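You operate a simulated robot arm through the tools that you are given. There is no shell and no other tool.

The job below is to be done with a simulated robot arm. You get a single attempt, and the scene is never put back.

TASK
Check the three targets against the laser line; move the stray one onto it.
Fine: lever free and laser on for it; laser off and lever locked at the end.

It is judged by the outcome, as a careful person would: the job done as asked, and still so three seconds after it is handed in. It fails if anything else is knocked over, pushed out of place, dropped, spilled or broken.

THE ROBOT
A 7-joint arm with a fingered hand, fixed in place. Base frame: the origin is at the foot of the arm, x ahead of it, y to its left, z up. Lengths are in m, angles in degrees, forces in N, time in s.
Its first joint turns from -115.0 to 115.0 degrees. Payload 5 kg.
The tool frame sits at the grasp point between the pads (the TCP): z along the fingers, y along the line on which they close. The tips reach 0.032 m beyond it. Largest opening 0.16 m; the body of the gripper starts 0.089 m behind the TCP. The gripper is a hand of 4 fingers: y runs from the thumb to the fingers, the wrist lies at [0, 0, -0.267] in the tool frame.
Orientation is told as [roll, pitch, yaw] about the base's x, y, z axes, in that order, counted from this pose: with the fingers straight down and closing along the base's y, the tool's x points along the base's -x, its y along +y and its z along -z.

THE INTERFACE
- The arm moves only by the tool play_rows. Its argument "moves" is a list of rows, each a list of 6 numbers: the shift along the tool's x, y, z in cm, then the turn, a rotation vector about the tool's x, y, z in degrees. In form: [[tx, ty, tz, wx, wy, wz], ...]. A call has 1 to 20 rows; each row shifts and turns the commanded pose from where the row before left it, along the tool's axes as they then stand. Rows are played at 5 a second. More than 0.05 m and 8.6 degrees between two rows, and nothing of the call is played. Where a pose cannot be reached the arm comes as near as it can. A force on the tool above 40 N (or 10 N above the force at the start of the call, whichever is more), or a blocked arm, ends the call early, and 0.2 s more pass. In this call time passes only in rows, and 0.2 s behind the last. The reply holds the time, the measured pose of the TCP, the force on the tool along the base axes, the opening and the grip force, in the units named above and with some noise, with the torque about the TCP (base axes, N m) and any sound that the robot's microphone picked up, and new pictures: "show" is both (left out), scene, wrist or none.
- Cameras (640 x 400 px; columns grow to the right, rows downward): "scene" is fixed at [0.2174, 0.4921, 1.6723]; the picture's right is [-0.56, -0.83, 0.00], its down [-0.53, 0.36, -0.77] and it looks along [0.63, -0.43, -0.64] (base axes); focal length 220 px, centre (320, 200). "wrist" rides on the gripper at [0.08, -0.004, -0.114] in the tool frame; the picture's right is [0.05, 1.00, 0.00], its down [-0.82, 0.04, -0.58] and it looks along [-0.58, 0.03, 0.82] (tool axes); focal length 265 px, centre (320, 200). There is no depth. A picture from a camera that has moved, and an enlarged one, comes with that camera's place and axes in the base frame and with its lens. The place of the scene camera against the robot may be out by one fixed shift of up to 0.025 m in any direction.
- move_column(by): slides the trunk up (or, below 0, down) by that many m; the arm rides with it, the base frame stays. It gives what a move gives, with no picture.
- set_fingers(finger1, finger2, finger3, thumb_bend): sets how far each is bent, from 0 (flat) to 100 (curled in); at 30 the hand is open as for a grip, at 70 the pads meet at the TCP. One left out holds its place. A second passes; each finger stops where it meets its share of the squeeze, and holds until it gets a number again. It is the only way to open and close the hand. It gives what a move gives, with no picture; readings hold the bend of each and the force on the fingers (four entries, about 0 where the hand has none), thumb and palm.
- enlarge(camera, box): a new picture of the part [left, top, right, bottom] of that camera's present view, enlarged. It takes no simulated time.
- sign_off(): hands the job in; it is judged then, once.

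Nothing tells you positions but the pictures and the camera data. Unless the task says otherwise, let go and move clear before handing in.

The tools are called after "Call:" as name(argument=value, ...) on one line, values as JSON. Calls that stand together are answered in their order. play_rows: Moves the arm, as the interface text tells. Its arguments: {"type":"object","properties":{"moves":{"type":"array","items":{"type":"array","items":{"type":"number"}}},"show":{"type":"string","enum":["both","scene","wrist","none"]}},"required":["moves"]} The other tools are called the same way: move_column (by) slides the trunk up or down; set_fingers (finger1, finger2, finger3, thumb_bend) moves the fingers one by one; enlarge (camera, box) takes an enlarged picture of a part of a camera's view; sign_off () hands the job in.

At the start:

```text
clock: 0.0
tcp_pos: [0.5226, -0.0179, 1.5054]
orientation: [0.0, 0.0, 0.0]
wrist_force: [-0.1, 0.1, 0.1]
torque: [0.0, -0.01, -0.01]
opening: 0.1599
grip_force: 0.1
shape: jaw
bend: [30.0, 30.0, 30.0, 30.0]
finger forces: [0.1, 0.1, 0.0, 0.0, 0.1, 0.0]
trunk travel left (down, up): [-0.85, 0.14]
```

scene: 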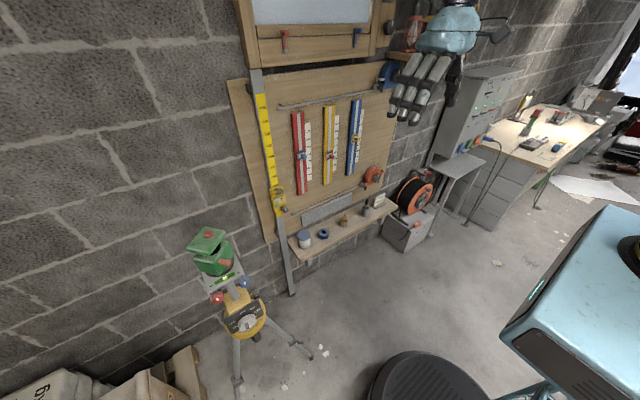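
wrist: 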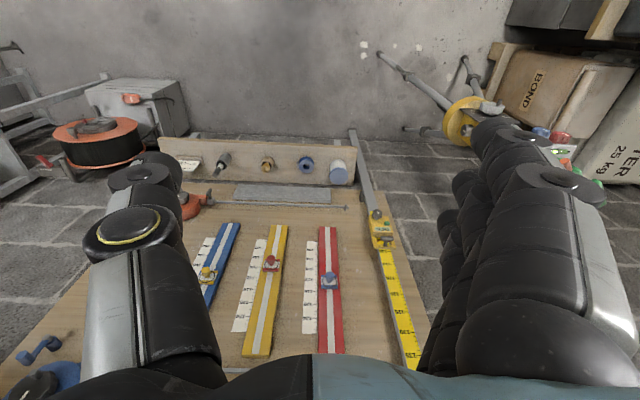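

I see a wall board with three coloured rails, each carrying a slider target, and a green laser level on a yellow tripod to the left. I'll look closer at each before moving anything.

Call:
enlarge(camera="scene", box=[180, 210, 290, 350])

Call:
enlarge(camera="scene", box=[240, 80, 400, 220])

Call:
enlarge(camera="wrist", box=[170, 200, 440, 370])

Call:
enlarge(camera="wrist", box=[400, 70, 640, 220])

```text
2.86 times, centred on (235, 280) of scene
camera zoom: at [0.2174, 0.4921, 1.6723], right [-0.56, -0.83, 0.0], down [-0.53, 0.36, -0.77], along [0.63, -0.43, -0.64], focal length 628 px, centre (563, -29)
```

zoom: 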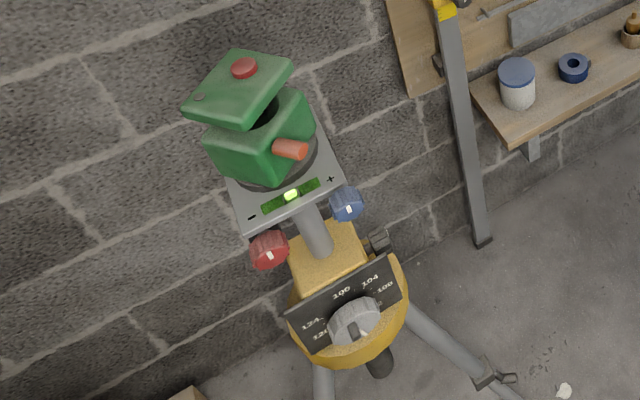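

```text
2.86 times, centred on (320, 150) of scene
camera zoom: at [0.2174, 0.4921, 1.6723], right [-0.56, -0.83, 0.0], down [-0.53, 0.36, -0.77], along [0.63, -0.43, -0.64], focal length 628 px, centre (320, 343)
```

zoom: 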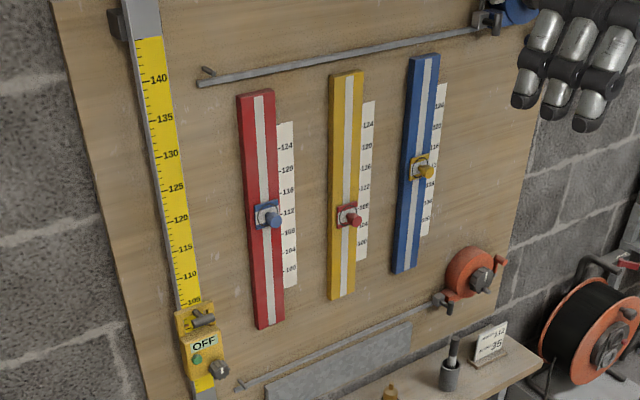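

```text
2.35 times, centred on (305, 285) of wrist
camera zoom: at [0.4427, -0.0227, 1.6203], right [-0.05, 1.0, 0.0], down [0.82, 0.04, 0.58], along [0.58, 0.03, -0.82], focal length 624 px, centre (355, 0)
```

zoom: 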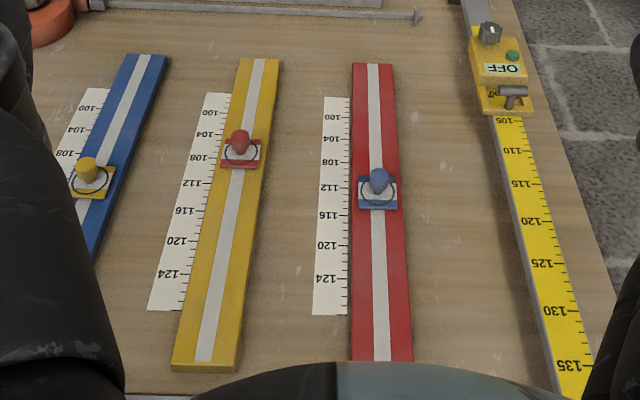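

```text
2.67 times, centred on (520, 145) of wrist
camera zoom: at [0.4427, -0.0227, 1.6203], right [-0.05, 1.0, 0.0], down [0.82, 0.04, 0.58], along [0.58, 0.03, -0.82], focal length 708 px, centre (-213, 347)
```

zoom: 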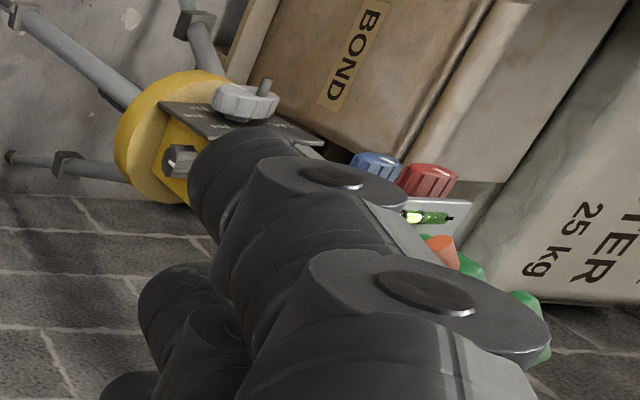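

The stray target isn't certain from this view. I'll zoom further into the laser, the targets, the staff receiver and the card on the shelf.

Call:
enlarge(camera="scene", box=[185, 222, 257, 312])

Call:
enlarge(camera="scene", box=[290, 130, 354, 170])

Call:
enlarge(camera="scene", box=[320, 110, 368, 170])

Call:
enlarge(camera="scene", box=[340, 170, 404, 220])

Call:
enlarge(camera="scene", box=[262, 175, 300, 220])

Call:
enlarge(camera="scene", box=[215, 280, 275, 340])

```text
4.44 times, centred on (221, 267) of scene
camera zoom: at [0.2174, 0.4921, 1.6723], right [-0.56, -0.83, 0.0], down [-0.53, 0.36, -0.77], along [0.63, -0.43, -0.64], focal length 977 px, centre (760, -98)
```

zoom: 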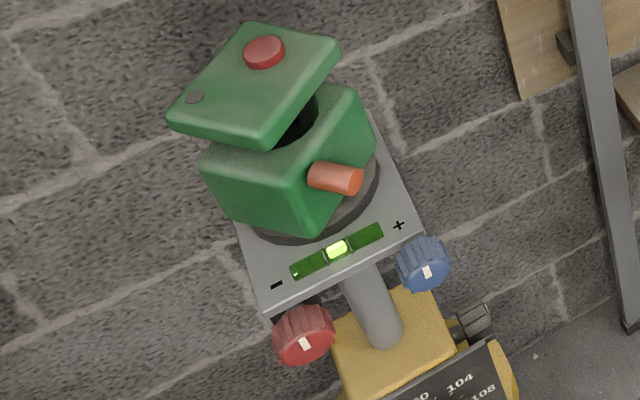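

```text
10.00 times, centred on (322, 150) of scene
camera zoom: at [0.2174, 0.4921, 1.6723], right [-0.56, -0.83, 0.0], down [-0.53, 0.36, -0.77], along [0.63, -0.43, -0.64], focal length 2198 px, centre (300, 700)
```

zoom: 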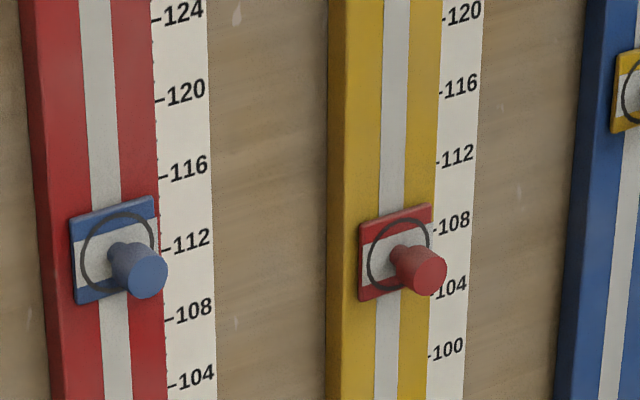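

```text
6.67 times, centred on (344, 140) of scene
camera zoom: at [0.2174, 0.4921, 1.6723], right [-0.56, -0.83, 0.0], down [-0.53, 0.36, -0.77], along [0.63, -0.43, -0.64], focal length 1466 px, centre (160, 600)
```

zoom: 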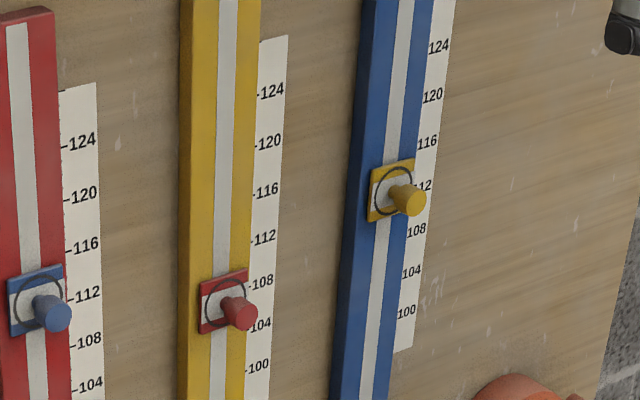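

```text
8.00 times, centred on (372, 195) of scene
camera zoom: at [0.2174, 0.4921, 1.6723], right [-0.56, -0.83, 0.0], down [-0.53, 0.36, -0.77], along [0.63, -0.43, -0.64], focal length 1759 px, centre (-96, 240)
```

zoom: 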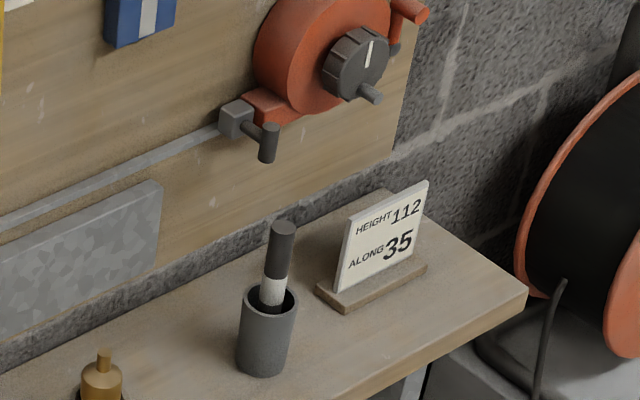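

```text
8.89 times, centred on (281, 198) of scene
camera zoom: at [0.2174, 0.4921, 1.6723], right [-0.56, -0.83, 0.0], down [-0.53, 0.36, -0.77], along [0.63, -0.43, -0.64], focal length 1954 px, centre (667, 222)
```

zoom: 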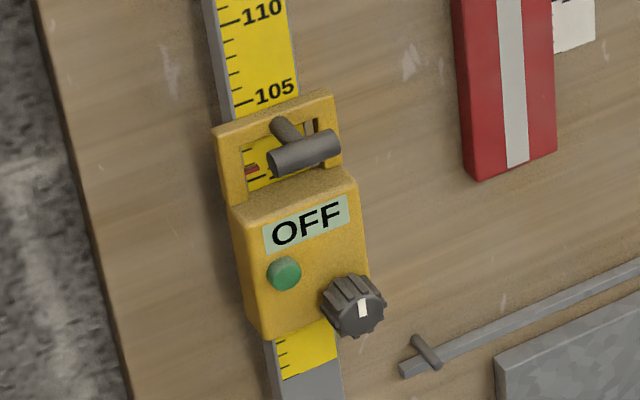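

```text
6.67 times, centred on (245, 310) of scene
camera zoom: at [0.2174, 0.4921, 1.6723], right [-0.56, -0.83, 0.0], down [-0.53, 0.36, -0.77], along [0.63, -0.43, -0.64], focal length 1466 px, centre (820, -533)
```

zoom: 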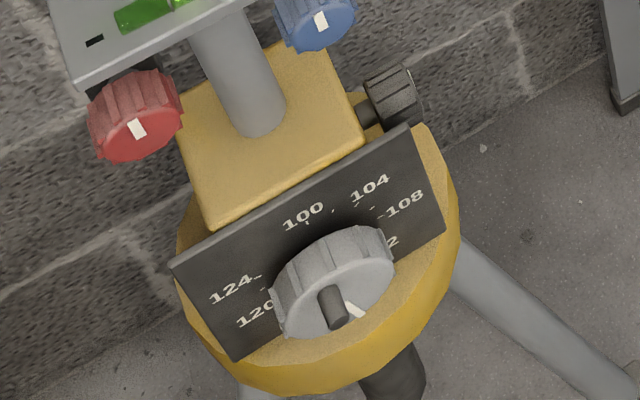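

Readings so far: the blue and yellow targets sit near 112 and the red one (middle rail) near 106, but the laser has to confirm that. I take the laser head to be near (0.69, 0.52, 1.15), with a red top button and an orange lever, so I'll turn the wrist camera toward it.

Call:
play_rows(moves=[[0, 0, 0, 0, 0, -8], [0, 0, 0, 0, 0, -8], [0, 0, 0, 0, 0, -8], [0, 0, 0, 0, 0, -8], [0, 0, 0, 0, 0, -8], [0, 0, 0, 0, 0, -8], [0, 0, 0, 0, 0, -8], [0, 0, 0, 0, 0, -8], [0, 0, 0, 0, 0, -8], [0, 0, 0, 0, -7.7, 0], [0, 0, 0, 0, -7.7, 0], [0, 0, 0, 0, -7.7, 0]])

```text
clock: 2.8
tcp_pos: [0.4937, 0.155, 1.4685]
orientation: [4.4, -12.4, 92.6]
wrist_force: [0.5, 1.5, 0.4]
torque: [-0.09, -0.1, -0.01]
opening: 0.16
grip_force: 0.1
shape: jaw
bend: [30.0, 30.0, 30.0, 30.0]
finger forces: [0.1, 0.1, 0.0, 0.0, 0.0, 0.0]
out of reach, approached as far as the arm can: row 10, 11
trunk travel left (down, up): [-0.85, 0.14]
stopped in row 12: the arm was blocked; the commanded pose is now the measured one
camera wrist: at [0.5122, 0.0532, 1.5611], right [-0.99, -0.11, 0.06], down [-0.03, 0.67, 0.74], along [-0.13, 0.73, -0.67], focal length 265 px, centre (320, 200)
```

scene: 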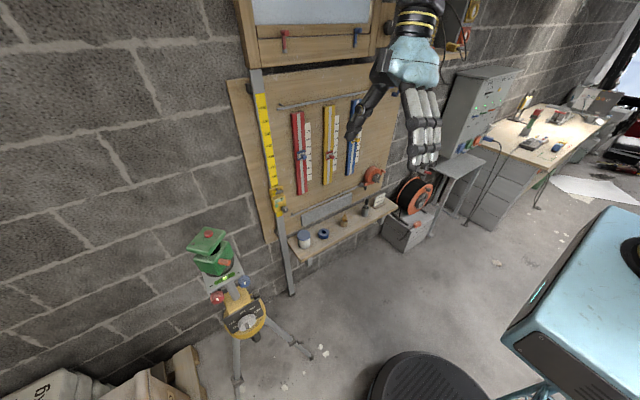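
wrist: 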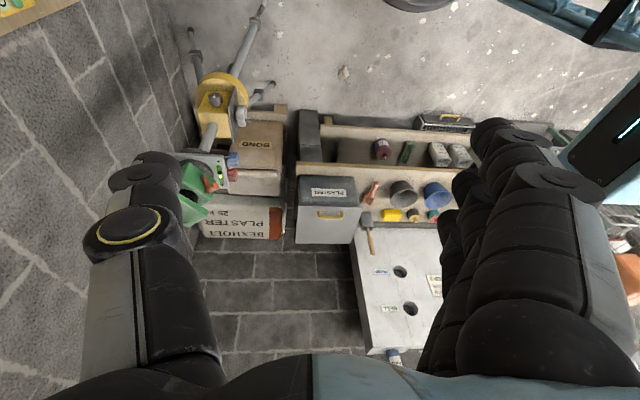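

The laser is visible at the left edge of the wrist view, and the arm hit a reach limit up high. I'll shift down and towards +x to get it between the fingers.

Call:
play_rows(moves=[[1, -3.2, 3, 0, 0, 0], [1, -3.2, 3, 0, 0, 0], [1, -3.2, 3, 0, 0, 0], [1, -3.2, 3, 0, 0, 0], [1, -3.2, 3, 0, 0, 0], [1, -3.2, 3, 0, 0, 0]], show="wrist")

```text
clock: 4.2
tcp_pos: [0.6769, 0.1457, 1.2627]
orientation: [4.6, -12.5, 92.6]
wrist_force: [-0.4, -0.3, -0.8]
torque: [0.02, 0.03, -0.05]
opening: 0.1598
grip_force: 0.0
shape: jaw
bend: [30.0, 30.0, 30.0, 30.0]
finger forces: [0.0, 0.1, 0.0, 0.0, 0.1, 0.1]
trunk travel left (down, up): [-0.85, 0.14]
camera wrist: at [0.6961, 0.0435, 1.3559], right [-0.99, -0.11, 0.07], down [-0.03, 0.67, 0.74], along [-0.13, 0.74, -0.67], focal length 265 px, centre (320, 200)
```

wrist: 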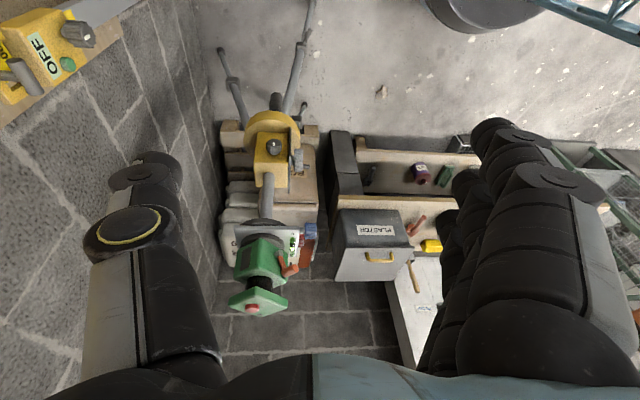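

Call:
enlarge(camera="wrist", box=[215, 200, 345, 330])

Call:
enlarge(camera="wrist", box=[230, 90, 330, 210])

Call:
enlarge(camera="wrist", box=[0, 0, 110, 100])

Call:
enlarge(camera="scene", box=[188, 222, 250, 282])

```text
3.08 times, centred on (280, 265) of wrist
camera zoom: at [0.6961, 0.0435, 1.3559], right [-0.99, -0.11, 0.07], down [-0.03, 0.67, 0.74], along [-0.13, 0.74, -0.67], focal length 817 px, centre (443, 0)
```

zoom: 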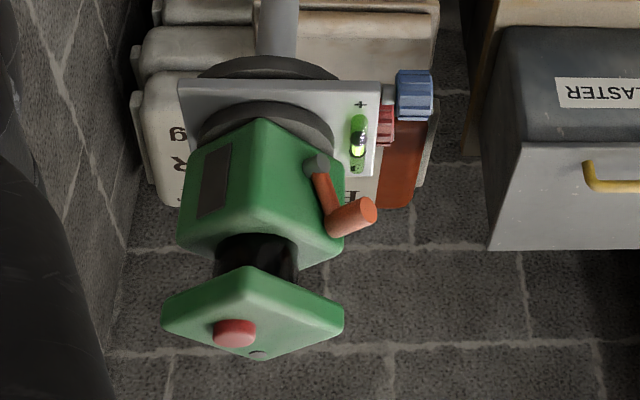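

```text
3.33 times, centred on (280, 150) of wrist
camera zoom: at [0.6961, 0.0435, 1.3559], right [-0.99, -0.11, 0.07], down [-0.03, 0.67, 0.74], along [-0.13, 0.74, -0.67], focal length 885 px, centre (453, 367)
```

zoom: 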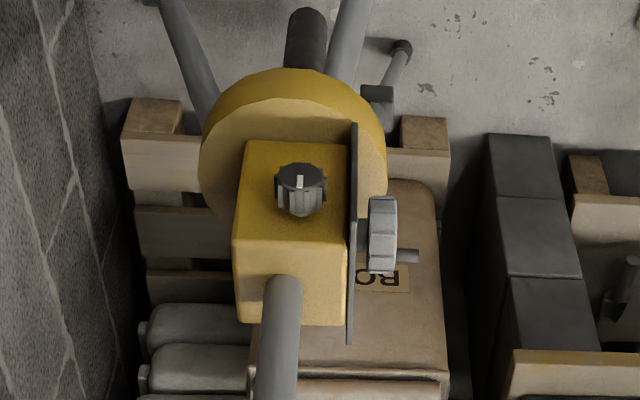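

```text
4.00 times, centred on (55, 50) of wrist
camera zoom: at [0.6961, 0.0435, 1.3559], right [-0.99, -0.11, 0.07], down [-0.03, 0.67, 0.74], along [-0.13, 0.74, -0.67], focal length 1062 px, centre (1380, 800)
```

zoom: 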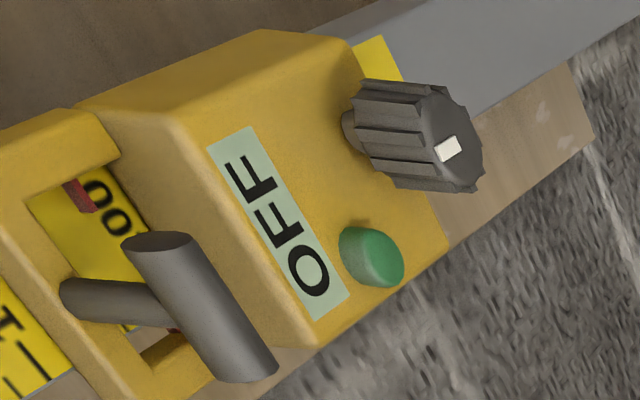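

```text
6.67 times, centred on (219, 252) of scene
camera zoom: at [0.2174, 0.4921, 1.6723], right [-0.56, -0.83, 0.0], down [-0.53, 0.36, -0.77], along [0.63, -0.43, -0.64], focal length 1466 px, centre (993, -147)
```

zoom: 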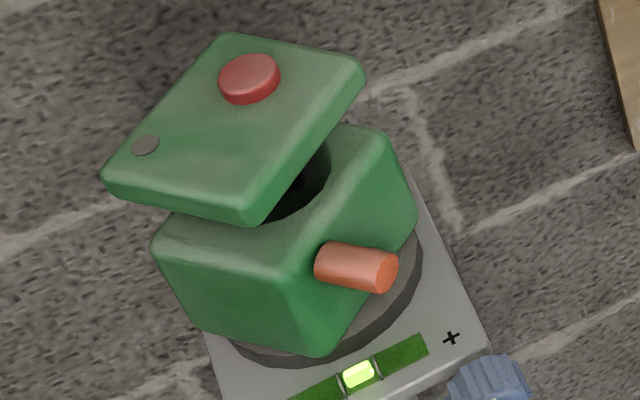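

The lever is an orange crank on a grey pivot on the laser's robot-facing side, the red button is on the lid, and the receiver on the staff is a separate device. I'll take a more head-on view of the lever face.

Call:
play_rows(moves=[[-3.3, 2.45, 1.13, 0, 0, 0], [-3.3, 2.45, 1.13, 0, 0, 0], [-3.3, 2.45, 1.13, 0, 0, 0], [-3.3, 2.45, 1.13, 0, 0, 0], [-3.3, 2.45, 1.13, 0, 0, 0], [-3.3, 2.45, 1.13, 0, 0, 0], [0, 0, 0, 1.71, -0.52, 7.66], [0, 0, 0, 1.71, -0.52, 7.66], [0, 0, 0, 1.71, -0.52, 7.66], [0, 0, 0, 1.71, -0.52, 7.66], [0, 0, 0, 1.71, -0.52, 7.66], [0, 0, 0, 1.71, -0.52, 7.66], [0, 0, 0, 1.71, -0.52, 7.66], [0, 0, 0, 0, -6, 0], [0, 0, 0, 0, -6, 0]])

```text
clock: 7.4
tcp_pos: [0.5129, 0.3431, 1.2519]
orientation: [4.6, -24.2, 36.7]
wrist_force: [-0.4, 0.0, 0.4]
torque: [0.0, -0.02, -0.02]
opening: 0.1598
grip_force: 0.1
shape: jaw
bend: [30.0, 30.0, 30.0, 30.0]
finger forces: [0.1, 0.0, 0.0, 0.1, 0.1, 0.0]
trunk travel left (down, up): [-0.85, 0.14]
camera wrist: at [0.4257, 0.2623, 1.3236], right [-0.66, 0.75, 0.05], down [0.41, 0.3, 0.86], along [0.63, 0.59, -0.5], focal length 265 px, centre (320, 200)
```

scene: 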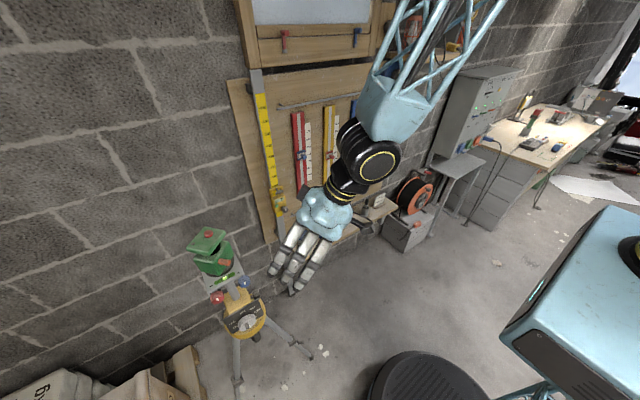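
wrist: 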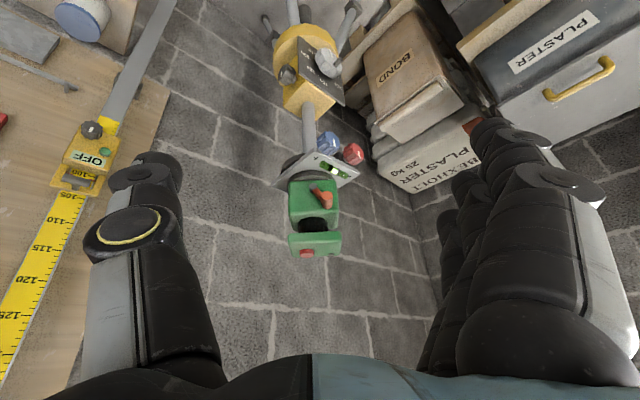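

Call:
enlarge(camera="wrist", box=[265, 140, 365, 265])

Call:
enlarge(camera="wrist", box=[285, 175, 345, 235])

Call:
enlarge(camera="wrist", box=[260, 20, 360, 110])

```text
3.20 times, centred on (315, 202) of wrist
camera zoom: at [0.4257, 0.2623, 1.3236], right [-0.66, 0.75, 0.05], down [0.41, 0.3, 0.86], along [0.63, 0.59, -0.5], focal length 849 px, centre (336, 192)
```

zoom: 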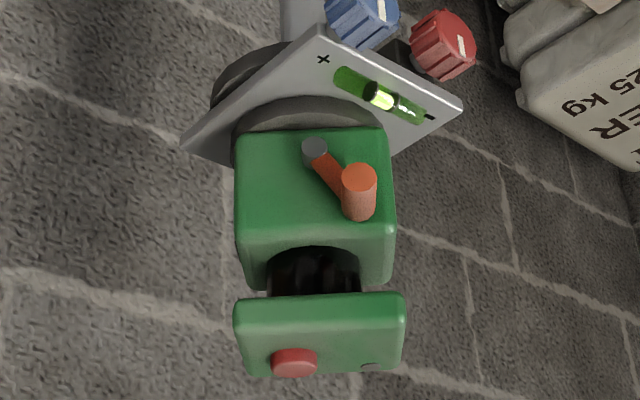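

```text
6.67 times, centred on (315, 205) of wrist
camera zoom: at [0.4257, 0.2623, 1.3236], right [-0.66, 0.75, 0.05], down [0.41, 0.3, 0.86], along [0.63, 0.59, -0.5], focal length 1769 px, centre (353, 167)
```

zoom: 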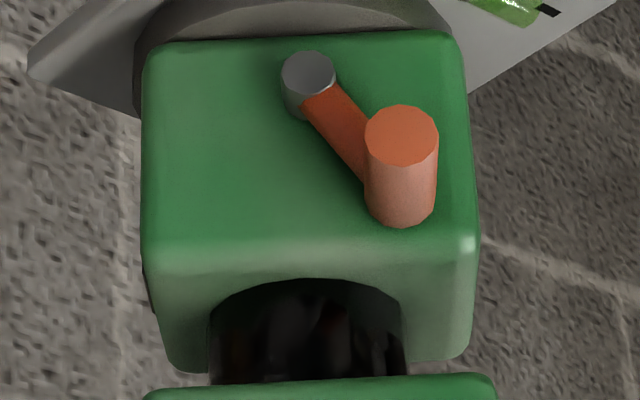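

```text
4.44 times, centred on (310, 65) of wrist
camera zoom: at [0.4257, 0.2623, 1.3236], right [-0.66, 0.75, 0.05], down [0.41, 0.3, 0.86], along [0.63, 0.59, -0.5], focal length 1180 px, centre (364, 800)
```

zoom: 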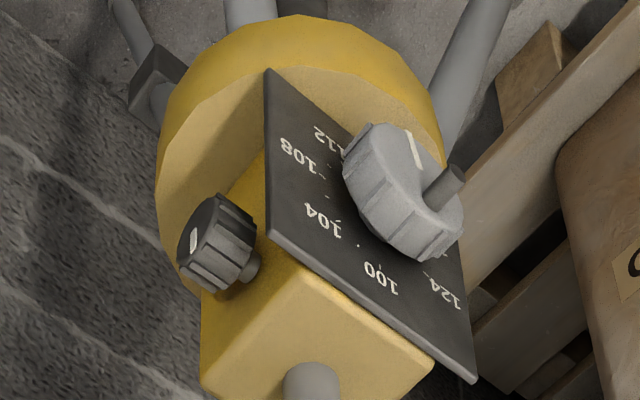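

The lever pivots low on the face and its handle leans up toward +y, with the tip near (0.668, 0.500, 1.118). Before touching it I'll try a one-finger pointing shape in free air to see what the hand looks like.

Call:
set_fingers(finger1=100, finger2=70, finger3=100, thumb_bend=30)

Call:
enlarge(camera="wrist", box=[0, 0, 640, 400])

Call:
enlarge(camera="scene", box=[240, 160, 380, 310])

```text
clock: 8.4
tcp_pos: [0.5132, 0.3433, 1.2518]
orientation: [4.6, -24.2, 36.6]
wrist_force: [-0.5, -0.1, 0.3]
torque: [-0.01, -0.02, -0.01]
opening: 0.0782
grip_force: 0.0
shape: fingers
bend: [100.0, 70.0, 100.0, 30.0]
finger forces: [0.0, 0.1, 0.1, 0.0, 0.1, 0.0]
trunk travel left (down, up): [-0.85, 0.14]
```

```text
1.00 times, centred on (320, 200) of wrist (not enlarged: the box is as wide or as high as the picture)
camera zoom: at [0.4261, 0.2617, 1.3233], right [-0.66, 0.75, 0.05], down [0.41, 0.3, 0.86], along [0.63, 0.59, -0.51], focal length 265 px, centre (320, 200)
```

zoom: 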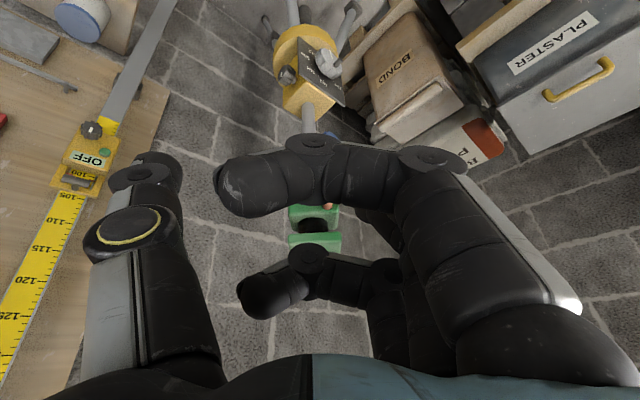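

```text
2.67 times, centred on (310, 235) of scene
camera zoom: at [0.2174, 0.4921, 1.6723], right [-0.56, -0.83, 0.0], down [-0.53, 0.36, -0.77], along [0.63, -0.43, -0.64], focal length 586 px, centre (347, 107)
```

zoom: 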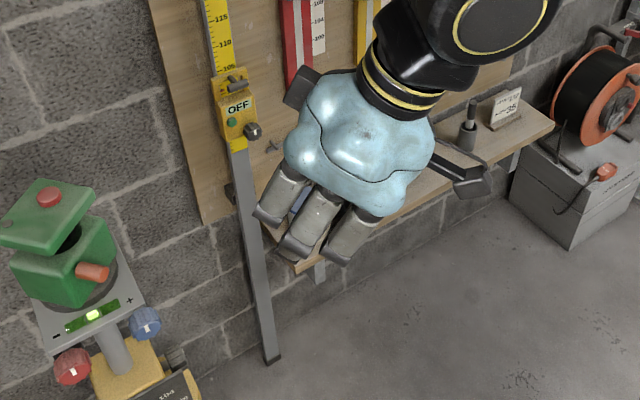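

Curled fingers block the view. I'll try the opposite instead: unused fingers flat and only one finger bent forward, which also shows which finger is which.

Call:
set_fingers(finger1=0, finger2=0, finger3=50, thumb_bend=0)

Call:
enlarge(camera="wrist", box=[0, 0, 640, 400])

Call:
enlarge(camera="scene", box=[240, 160, 380, 310])

```text
clock: 9.4
tcp_pos: [0.5145, 0.3432, 1.2519]
orientation: [4.6, -24.1, 36.5]
wrist_force: [-0.4, 0.3, 0.2]
torque: [0.03, -0.03, 0.0]
opening: 0.2254
grip_force: 0.1
shape: fingers
bend: [0.0, 0.0, 50.0, 0.0]
finger forces: [0.1, 0.0, 0.1, 0.0, 0.0, 0.0]
trunk travel left (down, up): [-0.85, 0.14]
```

```text
1.00 times, centred on (320, 200) of wrist (not enlarged: the box is as wide or as high as the picture)
camera zoom: at [0.4261, 0.2615, 1.3234], right [-0.66, 0.75, 0.05], down [0.41, 0.3, 0.86], along [0.63, 0.59, -0.51], focal length 265 px, centre (320, 200)
```

zoom: 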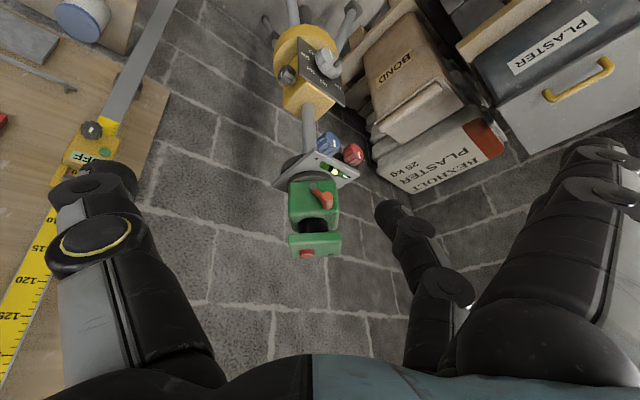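

```text
2.67 times, centred on (310, 235) of scene
camera zoom: at [0.2174, 0.4921, 1.6723], right [-0.56, -0.83, 0.0], down [-0.53, 0.36, -0.77], along [0.63, -0.43, -0.64], focal length 586 px, centre (347, 107)
```

zoom: 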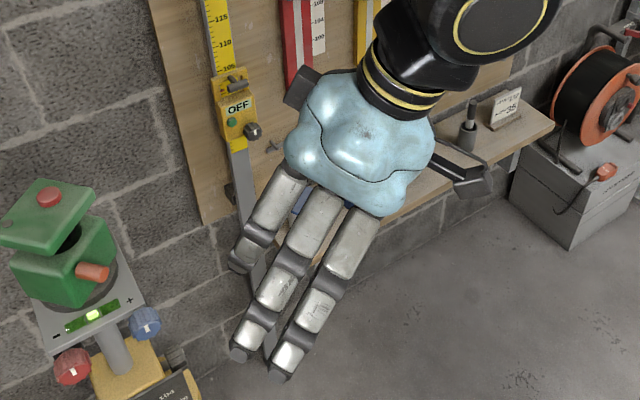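

Finger 3 is the one nearest the laser, and in this shape it stays clearly visible. I'll raise fingers 1 and 2 so they stay above the levelling knobs, make the hand more upright, and stop about 6 cm out from the lever face.

Call:
set_fingers(finger1=25, finger2=25, finger3=52, thumb_bend=0)

Call:
play_rows(moves=[[0, 0, 0, 0, 7, 0], [0, 0, 0, 0, 7, 0], [-2.7, -0.05, 3.6, 0, 0, 0], [-2.7, -0.05, 3.6, 0, 0, 0], [-2.7, -0.05, 3.6, 0, 0, 0], [-2.7, -0.05, 3.6, 0, 0, 0]])

Call:
enlarge(camera="wrist", box=[230, 100, 450, 300])

Call:
enlarge(camera="scene", box=[180, 180, 320, 310])

```text
clock: 10.4
tcp_pos: [0.5122, 0.3426, 1.2514]
orientation: [4.6, -24.2, 36.7]
wrist_force: [1.2, 0.6, 0.7]
torque: [0.0, -0.01, 0.03]
opening: 0.1973
grip_force: 0.1
shape: fingers
bend: [25.0, 25.0, 52.0, 0.0]
finger forces: [0.0, 0.1, 0.1, 0.1, 0.0, 0.0]
trunk travel left (down, up): [-0.85, 0.14]
```

```text
clock: 11.8
tcp_pos: [0.6115, 0.434, 1.1292]
orientation: [4.3, -10.1, 37.9]
wrist_force: [0.0, -0.1, 0.3]
torque: [-0.03, 0.03, 0.01]
opening: 0.1971
grip_force: 0.1
shape: fingers
bend: [25.0, 25.0, 52.0, 0.0]
finger forces: [0.0, 0.1, 0.0, 0.1, 0.0, 0.1]
trunk travel left (down, up): [-0.85, 0.14]
camera wrist: at [0.542, 0.3639, 1.2272], right [-0.66, 0.75, 0.06], down [0.56, 0.43, 0.71], along [0.51, 0.51, -0.7], focal length 265 px, centre (320, 200)
```

scene: 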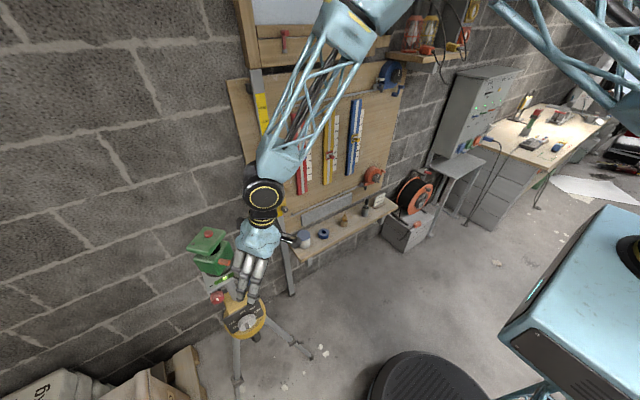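
wrist: 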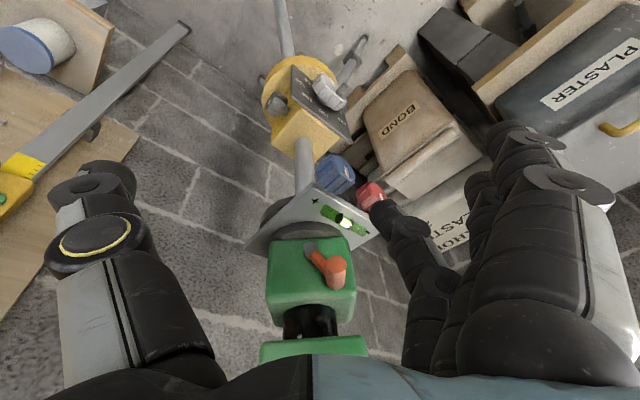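

```text
2.00 times, centred on (340, 200) of wrist
camera zoom: at [0.542, 0.3639, 1.2272], right [-0.66, 0.75, 0.06], down [0.56, 0.43, 0.71], along [0.51, 0.51, -0.7], focal length 531 px, centre (280, 200)
```

zoom: 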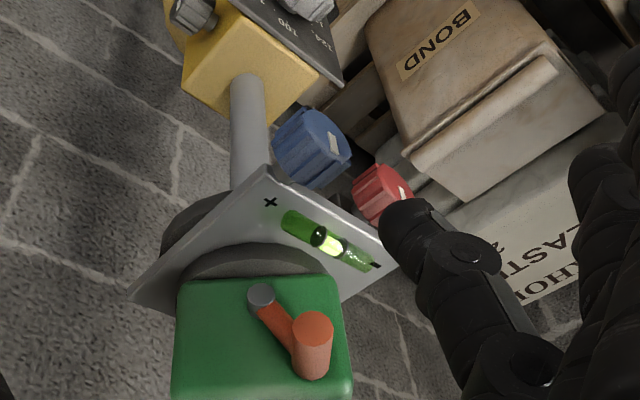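

```text
3.08 times, centred on (250, 245) of scene
camera zoom: at [0.2174, 0.4921, 1.6723], right [-0.56, -0.83, 0.0], down [-0.53, 0.36, -0.77], along [0.63, -0.43, -0.64], focal length 676 px, centre (535, 62)
```

zoom: 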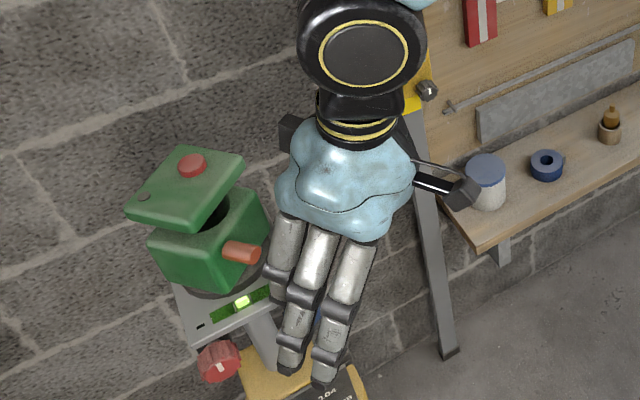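

The finger 3 tip is near (0.608, 0.499, 1.106), well lined up. I'll move inward so it sits beside the lever handle on its +y side, without touching.

Call:
play_rows(moves=[[-1.9, 0, 0.3, 0, 0, 0], [-1.9, 0, 0.3, 0, 0, 0], [-1.8, 0, 0.3, 0, 0, 0]], show="wrist")

Call:
enlarge(camera="wrist", box=[230, 140, 430, 340])

Call:
enlarge(camera="scene", box=[180, 220, 280, 310])

```text
clock: 12.6
tcp_pos: [0.6569, 0.4679, 1.1307]
orientation: [4.3, -10.1, 37.9]
wrist_force: [0.2, -0.6, 0.5]
torque: [-0.01, 0.02, -0.02]
opening: 0.1971
grip_force: 0.1
shape: fingers
bend: [25.0, 25.0, 52.0, 0.0]
finger forces: [0.0, 0.1, 0.0, 0.0, 0.0, 0.1]
trunk travel left (down, up): [-0.85, 0.14]
camera wrist: at [0.5876, 0.3977, 1.2282], right [-0.66, 0.75, 0.06], down [0.56, 0.43, 0.71], along [0.51, 0.51, -0.7], focal length 265 px, centre (320, 200)
```

wrist: 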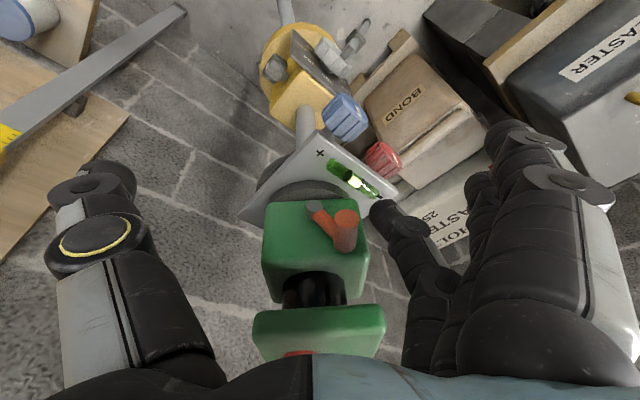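

```text
2.00 times, centred on (330, 240) of wrist
camera zoom: at [0.5876, 0.3977, 1.2282], right [-0.66, 0.75, 0.06], down [0.56, 0.43, 0.71], along [0.51, 0.51, -0.7], focal length 531 px, centre (300, 120)
```

zoom: 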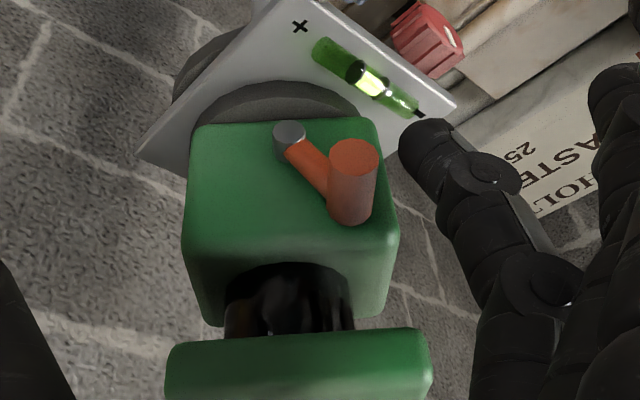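

```text
4.44 times, centred on (230, 265) of scene
camera zoom: at [0.2174, 0.4921, 1.6723], right [-0.56, -0.83, 0.0], down [-0.53, 0.36, -0.77], along [0.63, -0.43, -0.64], focal length 977 px, centre (720, -89)
```

zoom: 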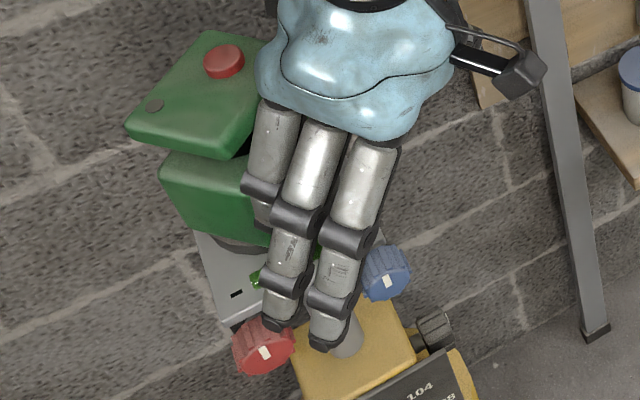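

The fingertip is right beside the handle with about 1 cm to spare. I'll go in slightly deeper and push the handle gently along the face toward −y in small steps.

Call:
play_rows(moves=[[-0.8, 0, 0.1, 0, 0, 0], [0, -0.8, 0, 0, 0, 0], [0, -0.8, 0, 0, 0, 0], [0, -0.8, 0, 0, 0, 0]], show="wrist")

Call:
enlarge(camera="wrist", box=[230, 140, 430, 340])

```text
clock: 13.6
tcp_pos: [0.6767, 0.4508, 1.1283]
orientation: [4.4, -10.1, 37.7]
wrist_force: [1.0, 0.2, -0.1]
torque: [0.02, 0.02, -0.01]
opening: 0.1971
grip_force: 0.3
shape: fingers
bend: [25.0, 25.0, 52.0, 0.0]
finger forces: [0.1, 0.0, 0.2, 0.0, 0.0, 0.1]
trunk travel left (down, up): [-0.85, 0.14]
camera wrist: at [0.6076, 0.3813, 1.2269], right [-0.66, 0.75, 0.06], down [0.55, 0.43, 0.71], along [0.51, 0.51, -0.7], focal length 265 px, centre (320, 200)
```

wrist: 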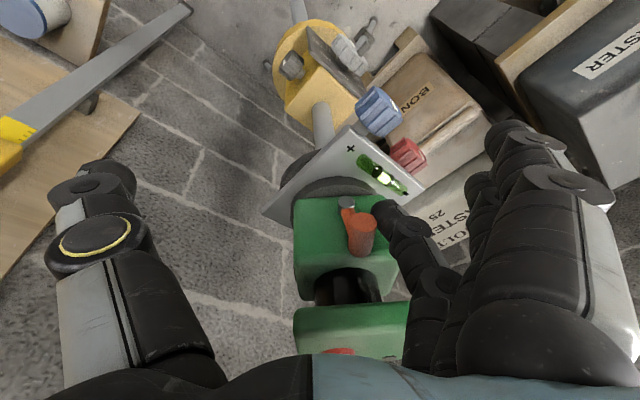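

```text
2.00 times, centred on (330, 240) of wrist
camera zoom: at [0.6076, 0.3813, 1.2269], right [-0.66, 0.75, 0.06], down [0.55, 0.43, 0.71], along [0.51, 0.51, -0.7], focal length 531 px, centre (300, 120)
```

zoom: 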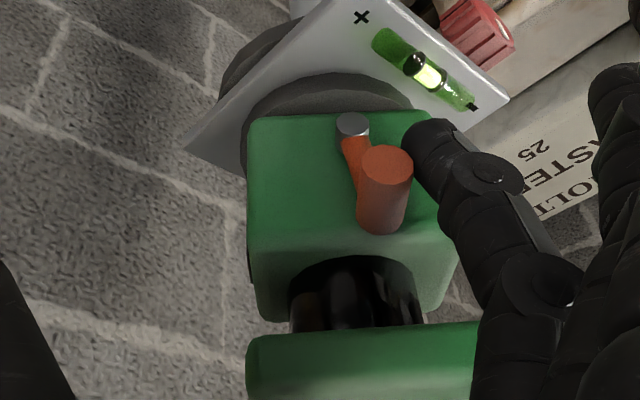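

The lever is swinging freely with almost no force, and its handle is now nearly upright. I'll keep going the same way.

Call:
play_rows(moves=[[0, -0.7, 0, 0, 0, 0], [0, -0.7, 0, 0, 0, 0], [0, -0.7, 0, 0, 0, 0]], show="wrist")

Call:
enlarge(camera="wrist", box=[230, 140, 430, 340])

```text
clock: 14.4
tcp_pos: [0.69, 0.4363, 1.127]
orientation: [4.3, -10.1, 37.7]
wrist_force: [-1.0, -0.2, -0.7]
torque: [0.0, -0.01, -0.02]
opening: 0.1974
grip_force: 0.1
shape: fingers
bend: [25.0, 25.0, 52.0, 0.0]
finger forces: [0.0, 0.1, 0.0, 0.1, 0.1, 0.0]
trunk travel left (down, up): [-0.85, 0.14]
camera wrist: at [0.621, 0.3654, 1.2251], right [-0.66, 0.75, 0.06], down [0.56, 0.43, 0.71], along [0.51, 0.51, -0.7], focal length 265 px, centre (320, 200)
```

wrist: 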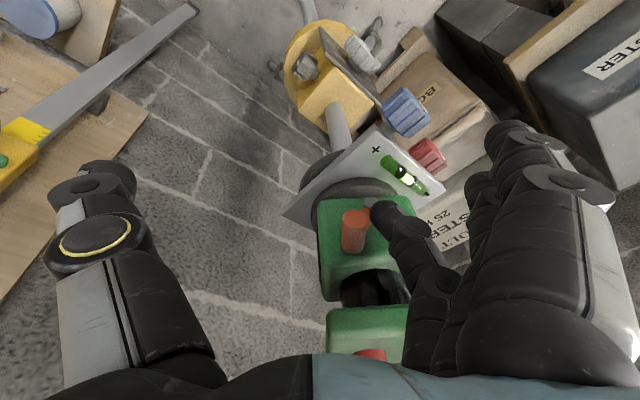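

```text
2.00 times, centred on (330, 240) of wrist
camera zoom: at [0.621, 0.3654, 1.2251], right [-0.66, 0.75, 0.06], down [0.56, 0.43, 0.71], along [0.51, 0.51, -0.7], focal length 531 px, centre (300, 120)
```

zoom: 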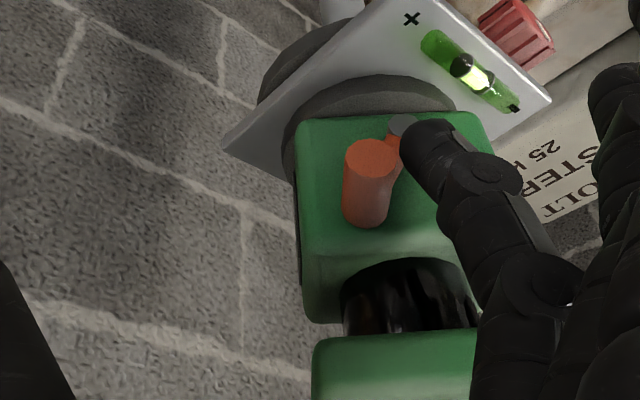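

The handle has crossed to the other side. I'll nudge a little more to be sure it sits at its end stop.

Call:
play_rows(moves=[[0, -0.5, 0, 0, 0, 0], [0, -0.5, 0, 0, 0, 0]], show="none")

Call:
enlarge(camera="wrist", box=[230, 140, 430, 340])

```text
clock: 15.0
tcp_pos: [0.6968, 0.4293, 1.1252]
orientation: [4.3, -10.1, 37.7]
wrist_force: [-1.9, 1.7, 1.2]
torque: [0.1, 0.03, 0.08]
opening: 0.197
grip_force: 0.9
shape: fingers
bend: [25.0, 25.0, 50.0, 0.0]
finger forces: [0.0, 0.1, 2.2, 0.0, 0.0, 0.1]
trunk travel left (down, up): [-0.85, 0.14]
```

```text
2.00 times, centred on (330, 240) of wrist
camera zoom: at [0.6264, 0.3589, 1.2244], right [-0.66, 0.75, 0.06], down [0.55, 0.43, 0.71], along [0.51, 0.51, -0.7], focal length 531 px, centre (300, 120)
```

zoom: 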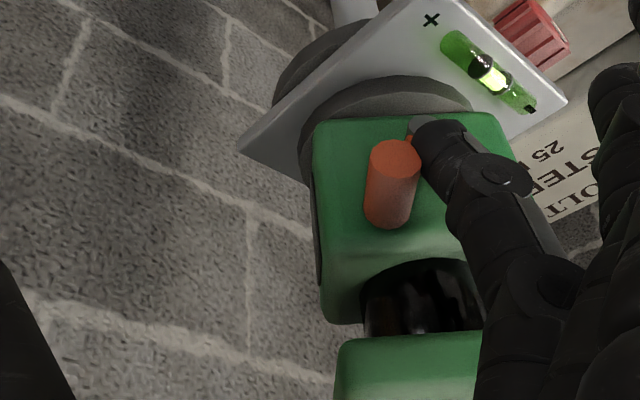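

The finger now meets about 2 N at the end stop, so the lever is fully over in what I take to be free. I'll back off sideways and out, then check that it stayed there.

Call:
play_rows(moves=[[0, 1, 0, 0, 0, 0], [0, 0.8, 0, 0, 0, 0], [3, 0, 0, 0, 0, 0], [4, 0, -1, 0, 0, 0], [1, 0, -4.5, 0, 0, 0], [0, 0, -4.5, 0, 0, 0]])

Call:
enlarge(camera="wrist", box=[230, 140, 430, 340])

Call:
enlarge(camera="scene", box=[180, 220, 280, 310])

```text
clock: 16.4
tcp_pos: [0.6146, 0.3766, 1.2112]
orientation: [4.3, -10.1, 37.8]
wrist_force: [-0.8, -0.2, -0.6]
torque: [0.01, -0.01, 0.01]
opening: 0.1972
grip_force: 0.0
shape: fingers
bend: [25.0, 25.0, 52.0, 0.0]
finger forces: [0.1, 0.0, 0.1, 0.0, 0.0, 0.1]
trunk travel left (down, up): [-0.85, 0.14]
camera wrist: at [0.5443, 0.3072, 1.3095], right [-0.66, 0.75, 0.06], down [0.55, 0.43, 0.71], along [0.51, 0.51, -0.7], focal length 265 px, centre (320, 200)
```

scene: 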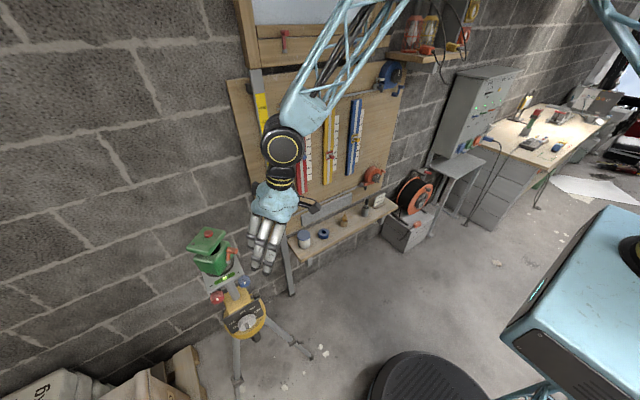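
wrist: 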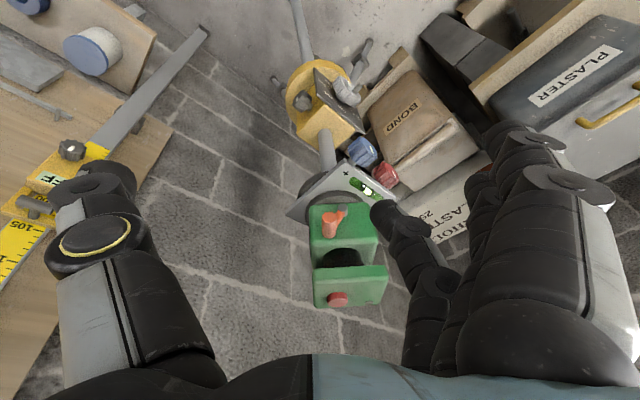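

```text
2.00 times, centred on (330, 240) of wrist
camera zoom: at [0.5443, 0.3072, 1.3095], right [-0.66, 0.75, 0.06], down [0.55, 0.43, 0.71], along [0.51, 0.51, -0.7], focal length 531 px, centre (300, 120)
```

zoom: 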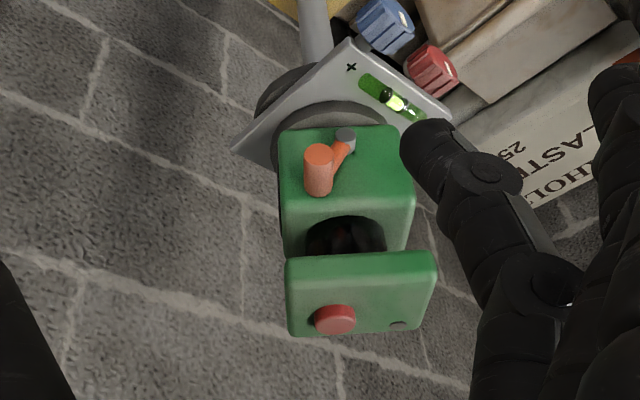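

```text
4.44 times, centred on (230, 265) of scene
camera zoom: at [0.2174, 0.4921, 1.6723], right [-0.56, -0.83, 0.0], down [-0.53, 0.36, -0.77], along [0.63, -0.43, -0.64], focal length 977 px, centre (720, -89)
```

zoom: 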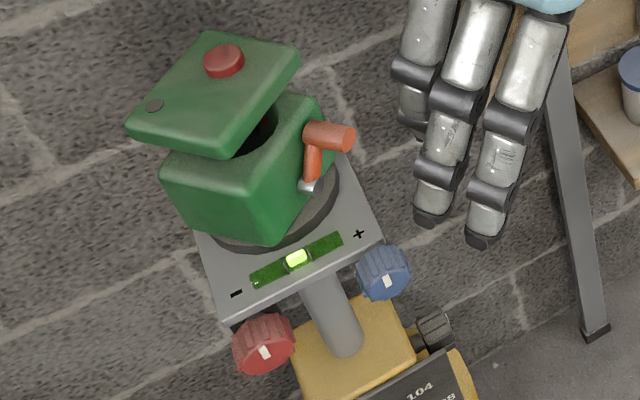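

The lever stayed over, and the red button is at about (0.745, 0.522, 1.181). I'll form a one-finger pointer with the finger nearest the camera and move it above the button.

Call:
set_fingers(finger1=52, finger2=100, finger3=100, thumb_bend=0)

Call:
play_rows(moves=[[-0.5, 0.15, -2.8, 0, 0, 0], [-0.5, 0.15, -2.8, 0, 0, 0], [-4.3, -0.4, 0.76, 0, 0, 0], [-4.3, -0.4, 0.76, 0, 0, 0], [-4.3, -0.4, 0.76, 0, 0, 0], [-4.3, -0.4, 0.76, 0, 0, 0]])

Call:
enlarge(camera="wrist", box=[230, 60, 470, 300])

Call:
enlarge(camera="scene", box=[180, 190, 280, 290])

```text
clock: 17.4
tcp_pos: [0.615, 0.3786, 1.2097]
orientation: [4.4, -10.2, 37.8]
wrist_force: [0.0, 0.3, -0.3]
torque: [0.01, 0.01, -0.01]
opening: 0.148
grip_force: 0.0
shape: fingers
bend: [52.0, 100.0, 100.0, 0.0]
finger forces: [0.0, 0.0, 0.0, 0.1, 0.1, 0.0]
trunk travel left (down, up): [-0.85, 0.14]
```

```text
clock: 18.8
tcp_pos: [0.7625, 0.4746, 1.2708]
orientation: [4.3, -10.1, 37.8]
wrist_force: [0.3, -0.2, 0.0]
torque: [-0.02, 0.01, -0.03]
opening: 0.1479
grip_force: 0.1
shape: fingers
bend: [52.0, 100.0, 100.0, 0.0]
finger forces: [0.0, 0.0, 0.0, 0.0, 0.0, 0.1]
trunk travel left (down, up): [-0.85, 0.14]
camera wrist: at [0.6931, 0.4048, 1.3688], right [-0.66, 0.75, 0.06], down [0.56, 0.43, 0.71], along [0.51, 0.51, -0.7], focal length 265 px, centre (320, 200)
```

scene: 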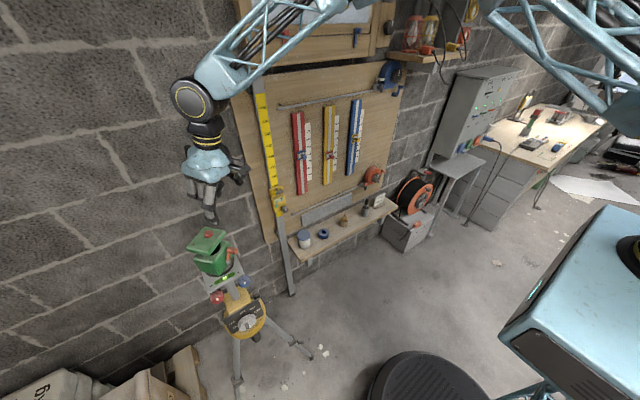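
wrist: 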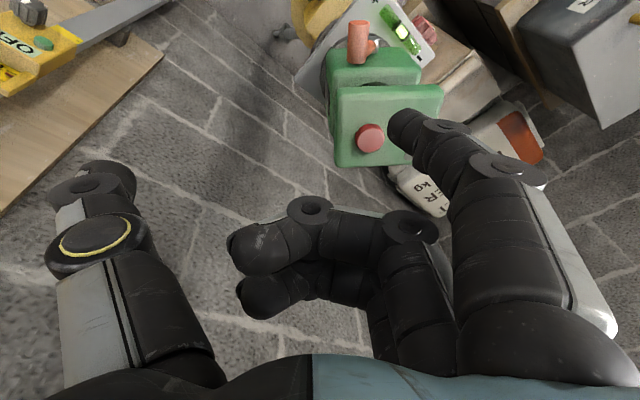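

```text
1.67 times, centred on (350, 180) of wrist
camera zoom: at [0.6931, 0.4048, 1.3688], right [-0.66, 0.75, 0.06], down [0.56, 0.43, 0.71], along [0.51, 0.51, -0.7], focal length 442 px, centre (270, 233)
```

zoom: 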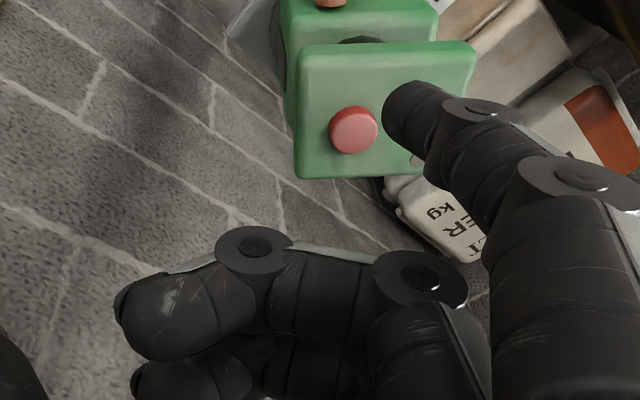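

```text
4.00 times, centred on (230, 240) of scene
camera zoom: at [0.2174, 0.4921, 1.6723], right [-0.56, -0.83, 0.0], down [-0.53, 0.36, -0.77], along [0.63, -0.43, -0.64], focal length 879 px, centre (680, 40)
```

zoom: 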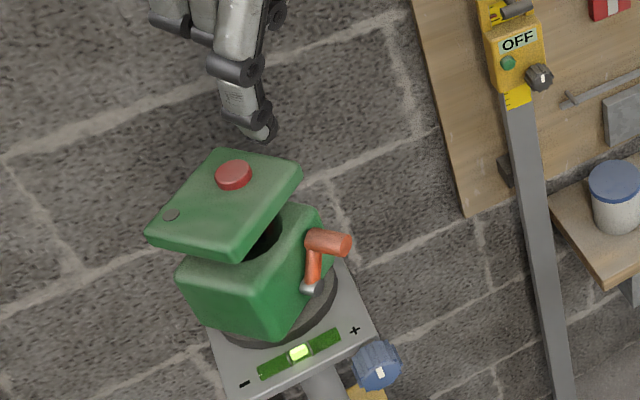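

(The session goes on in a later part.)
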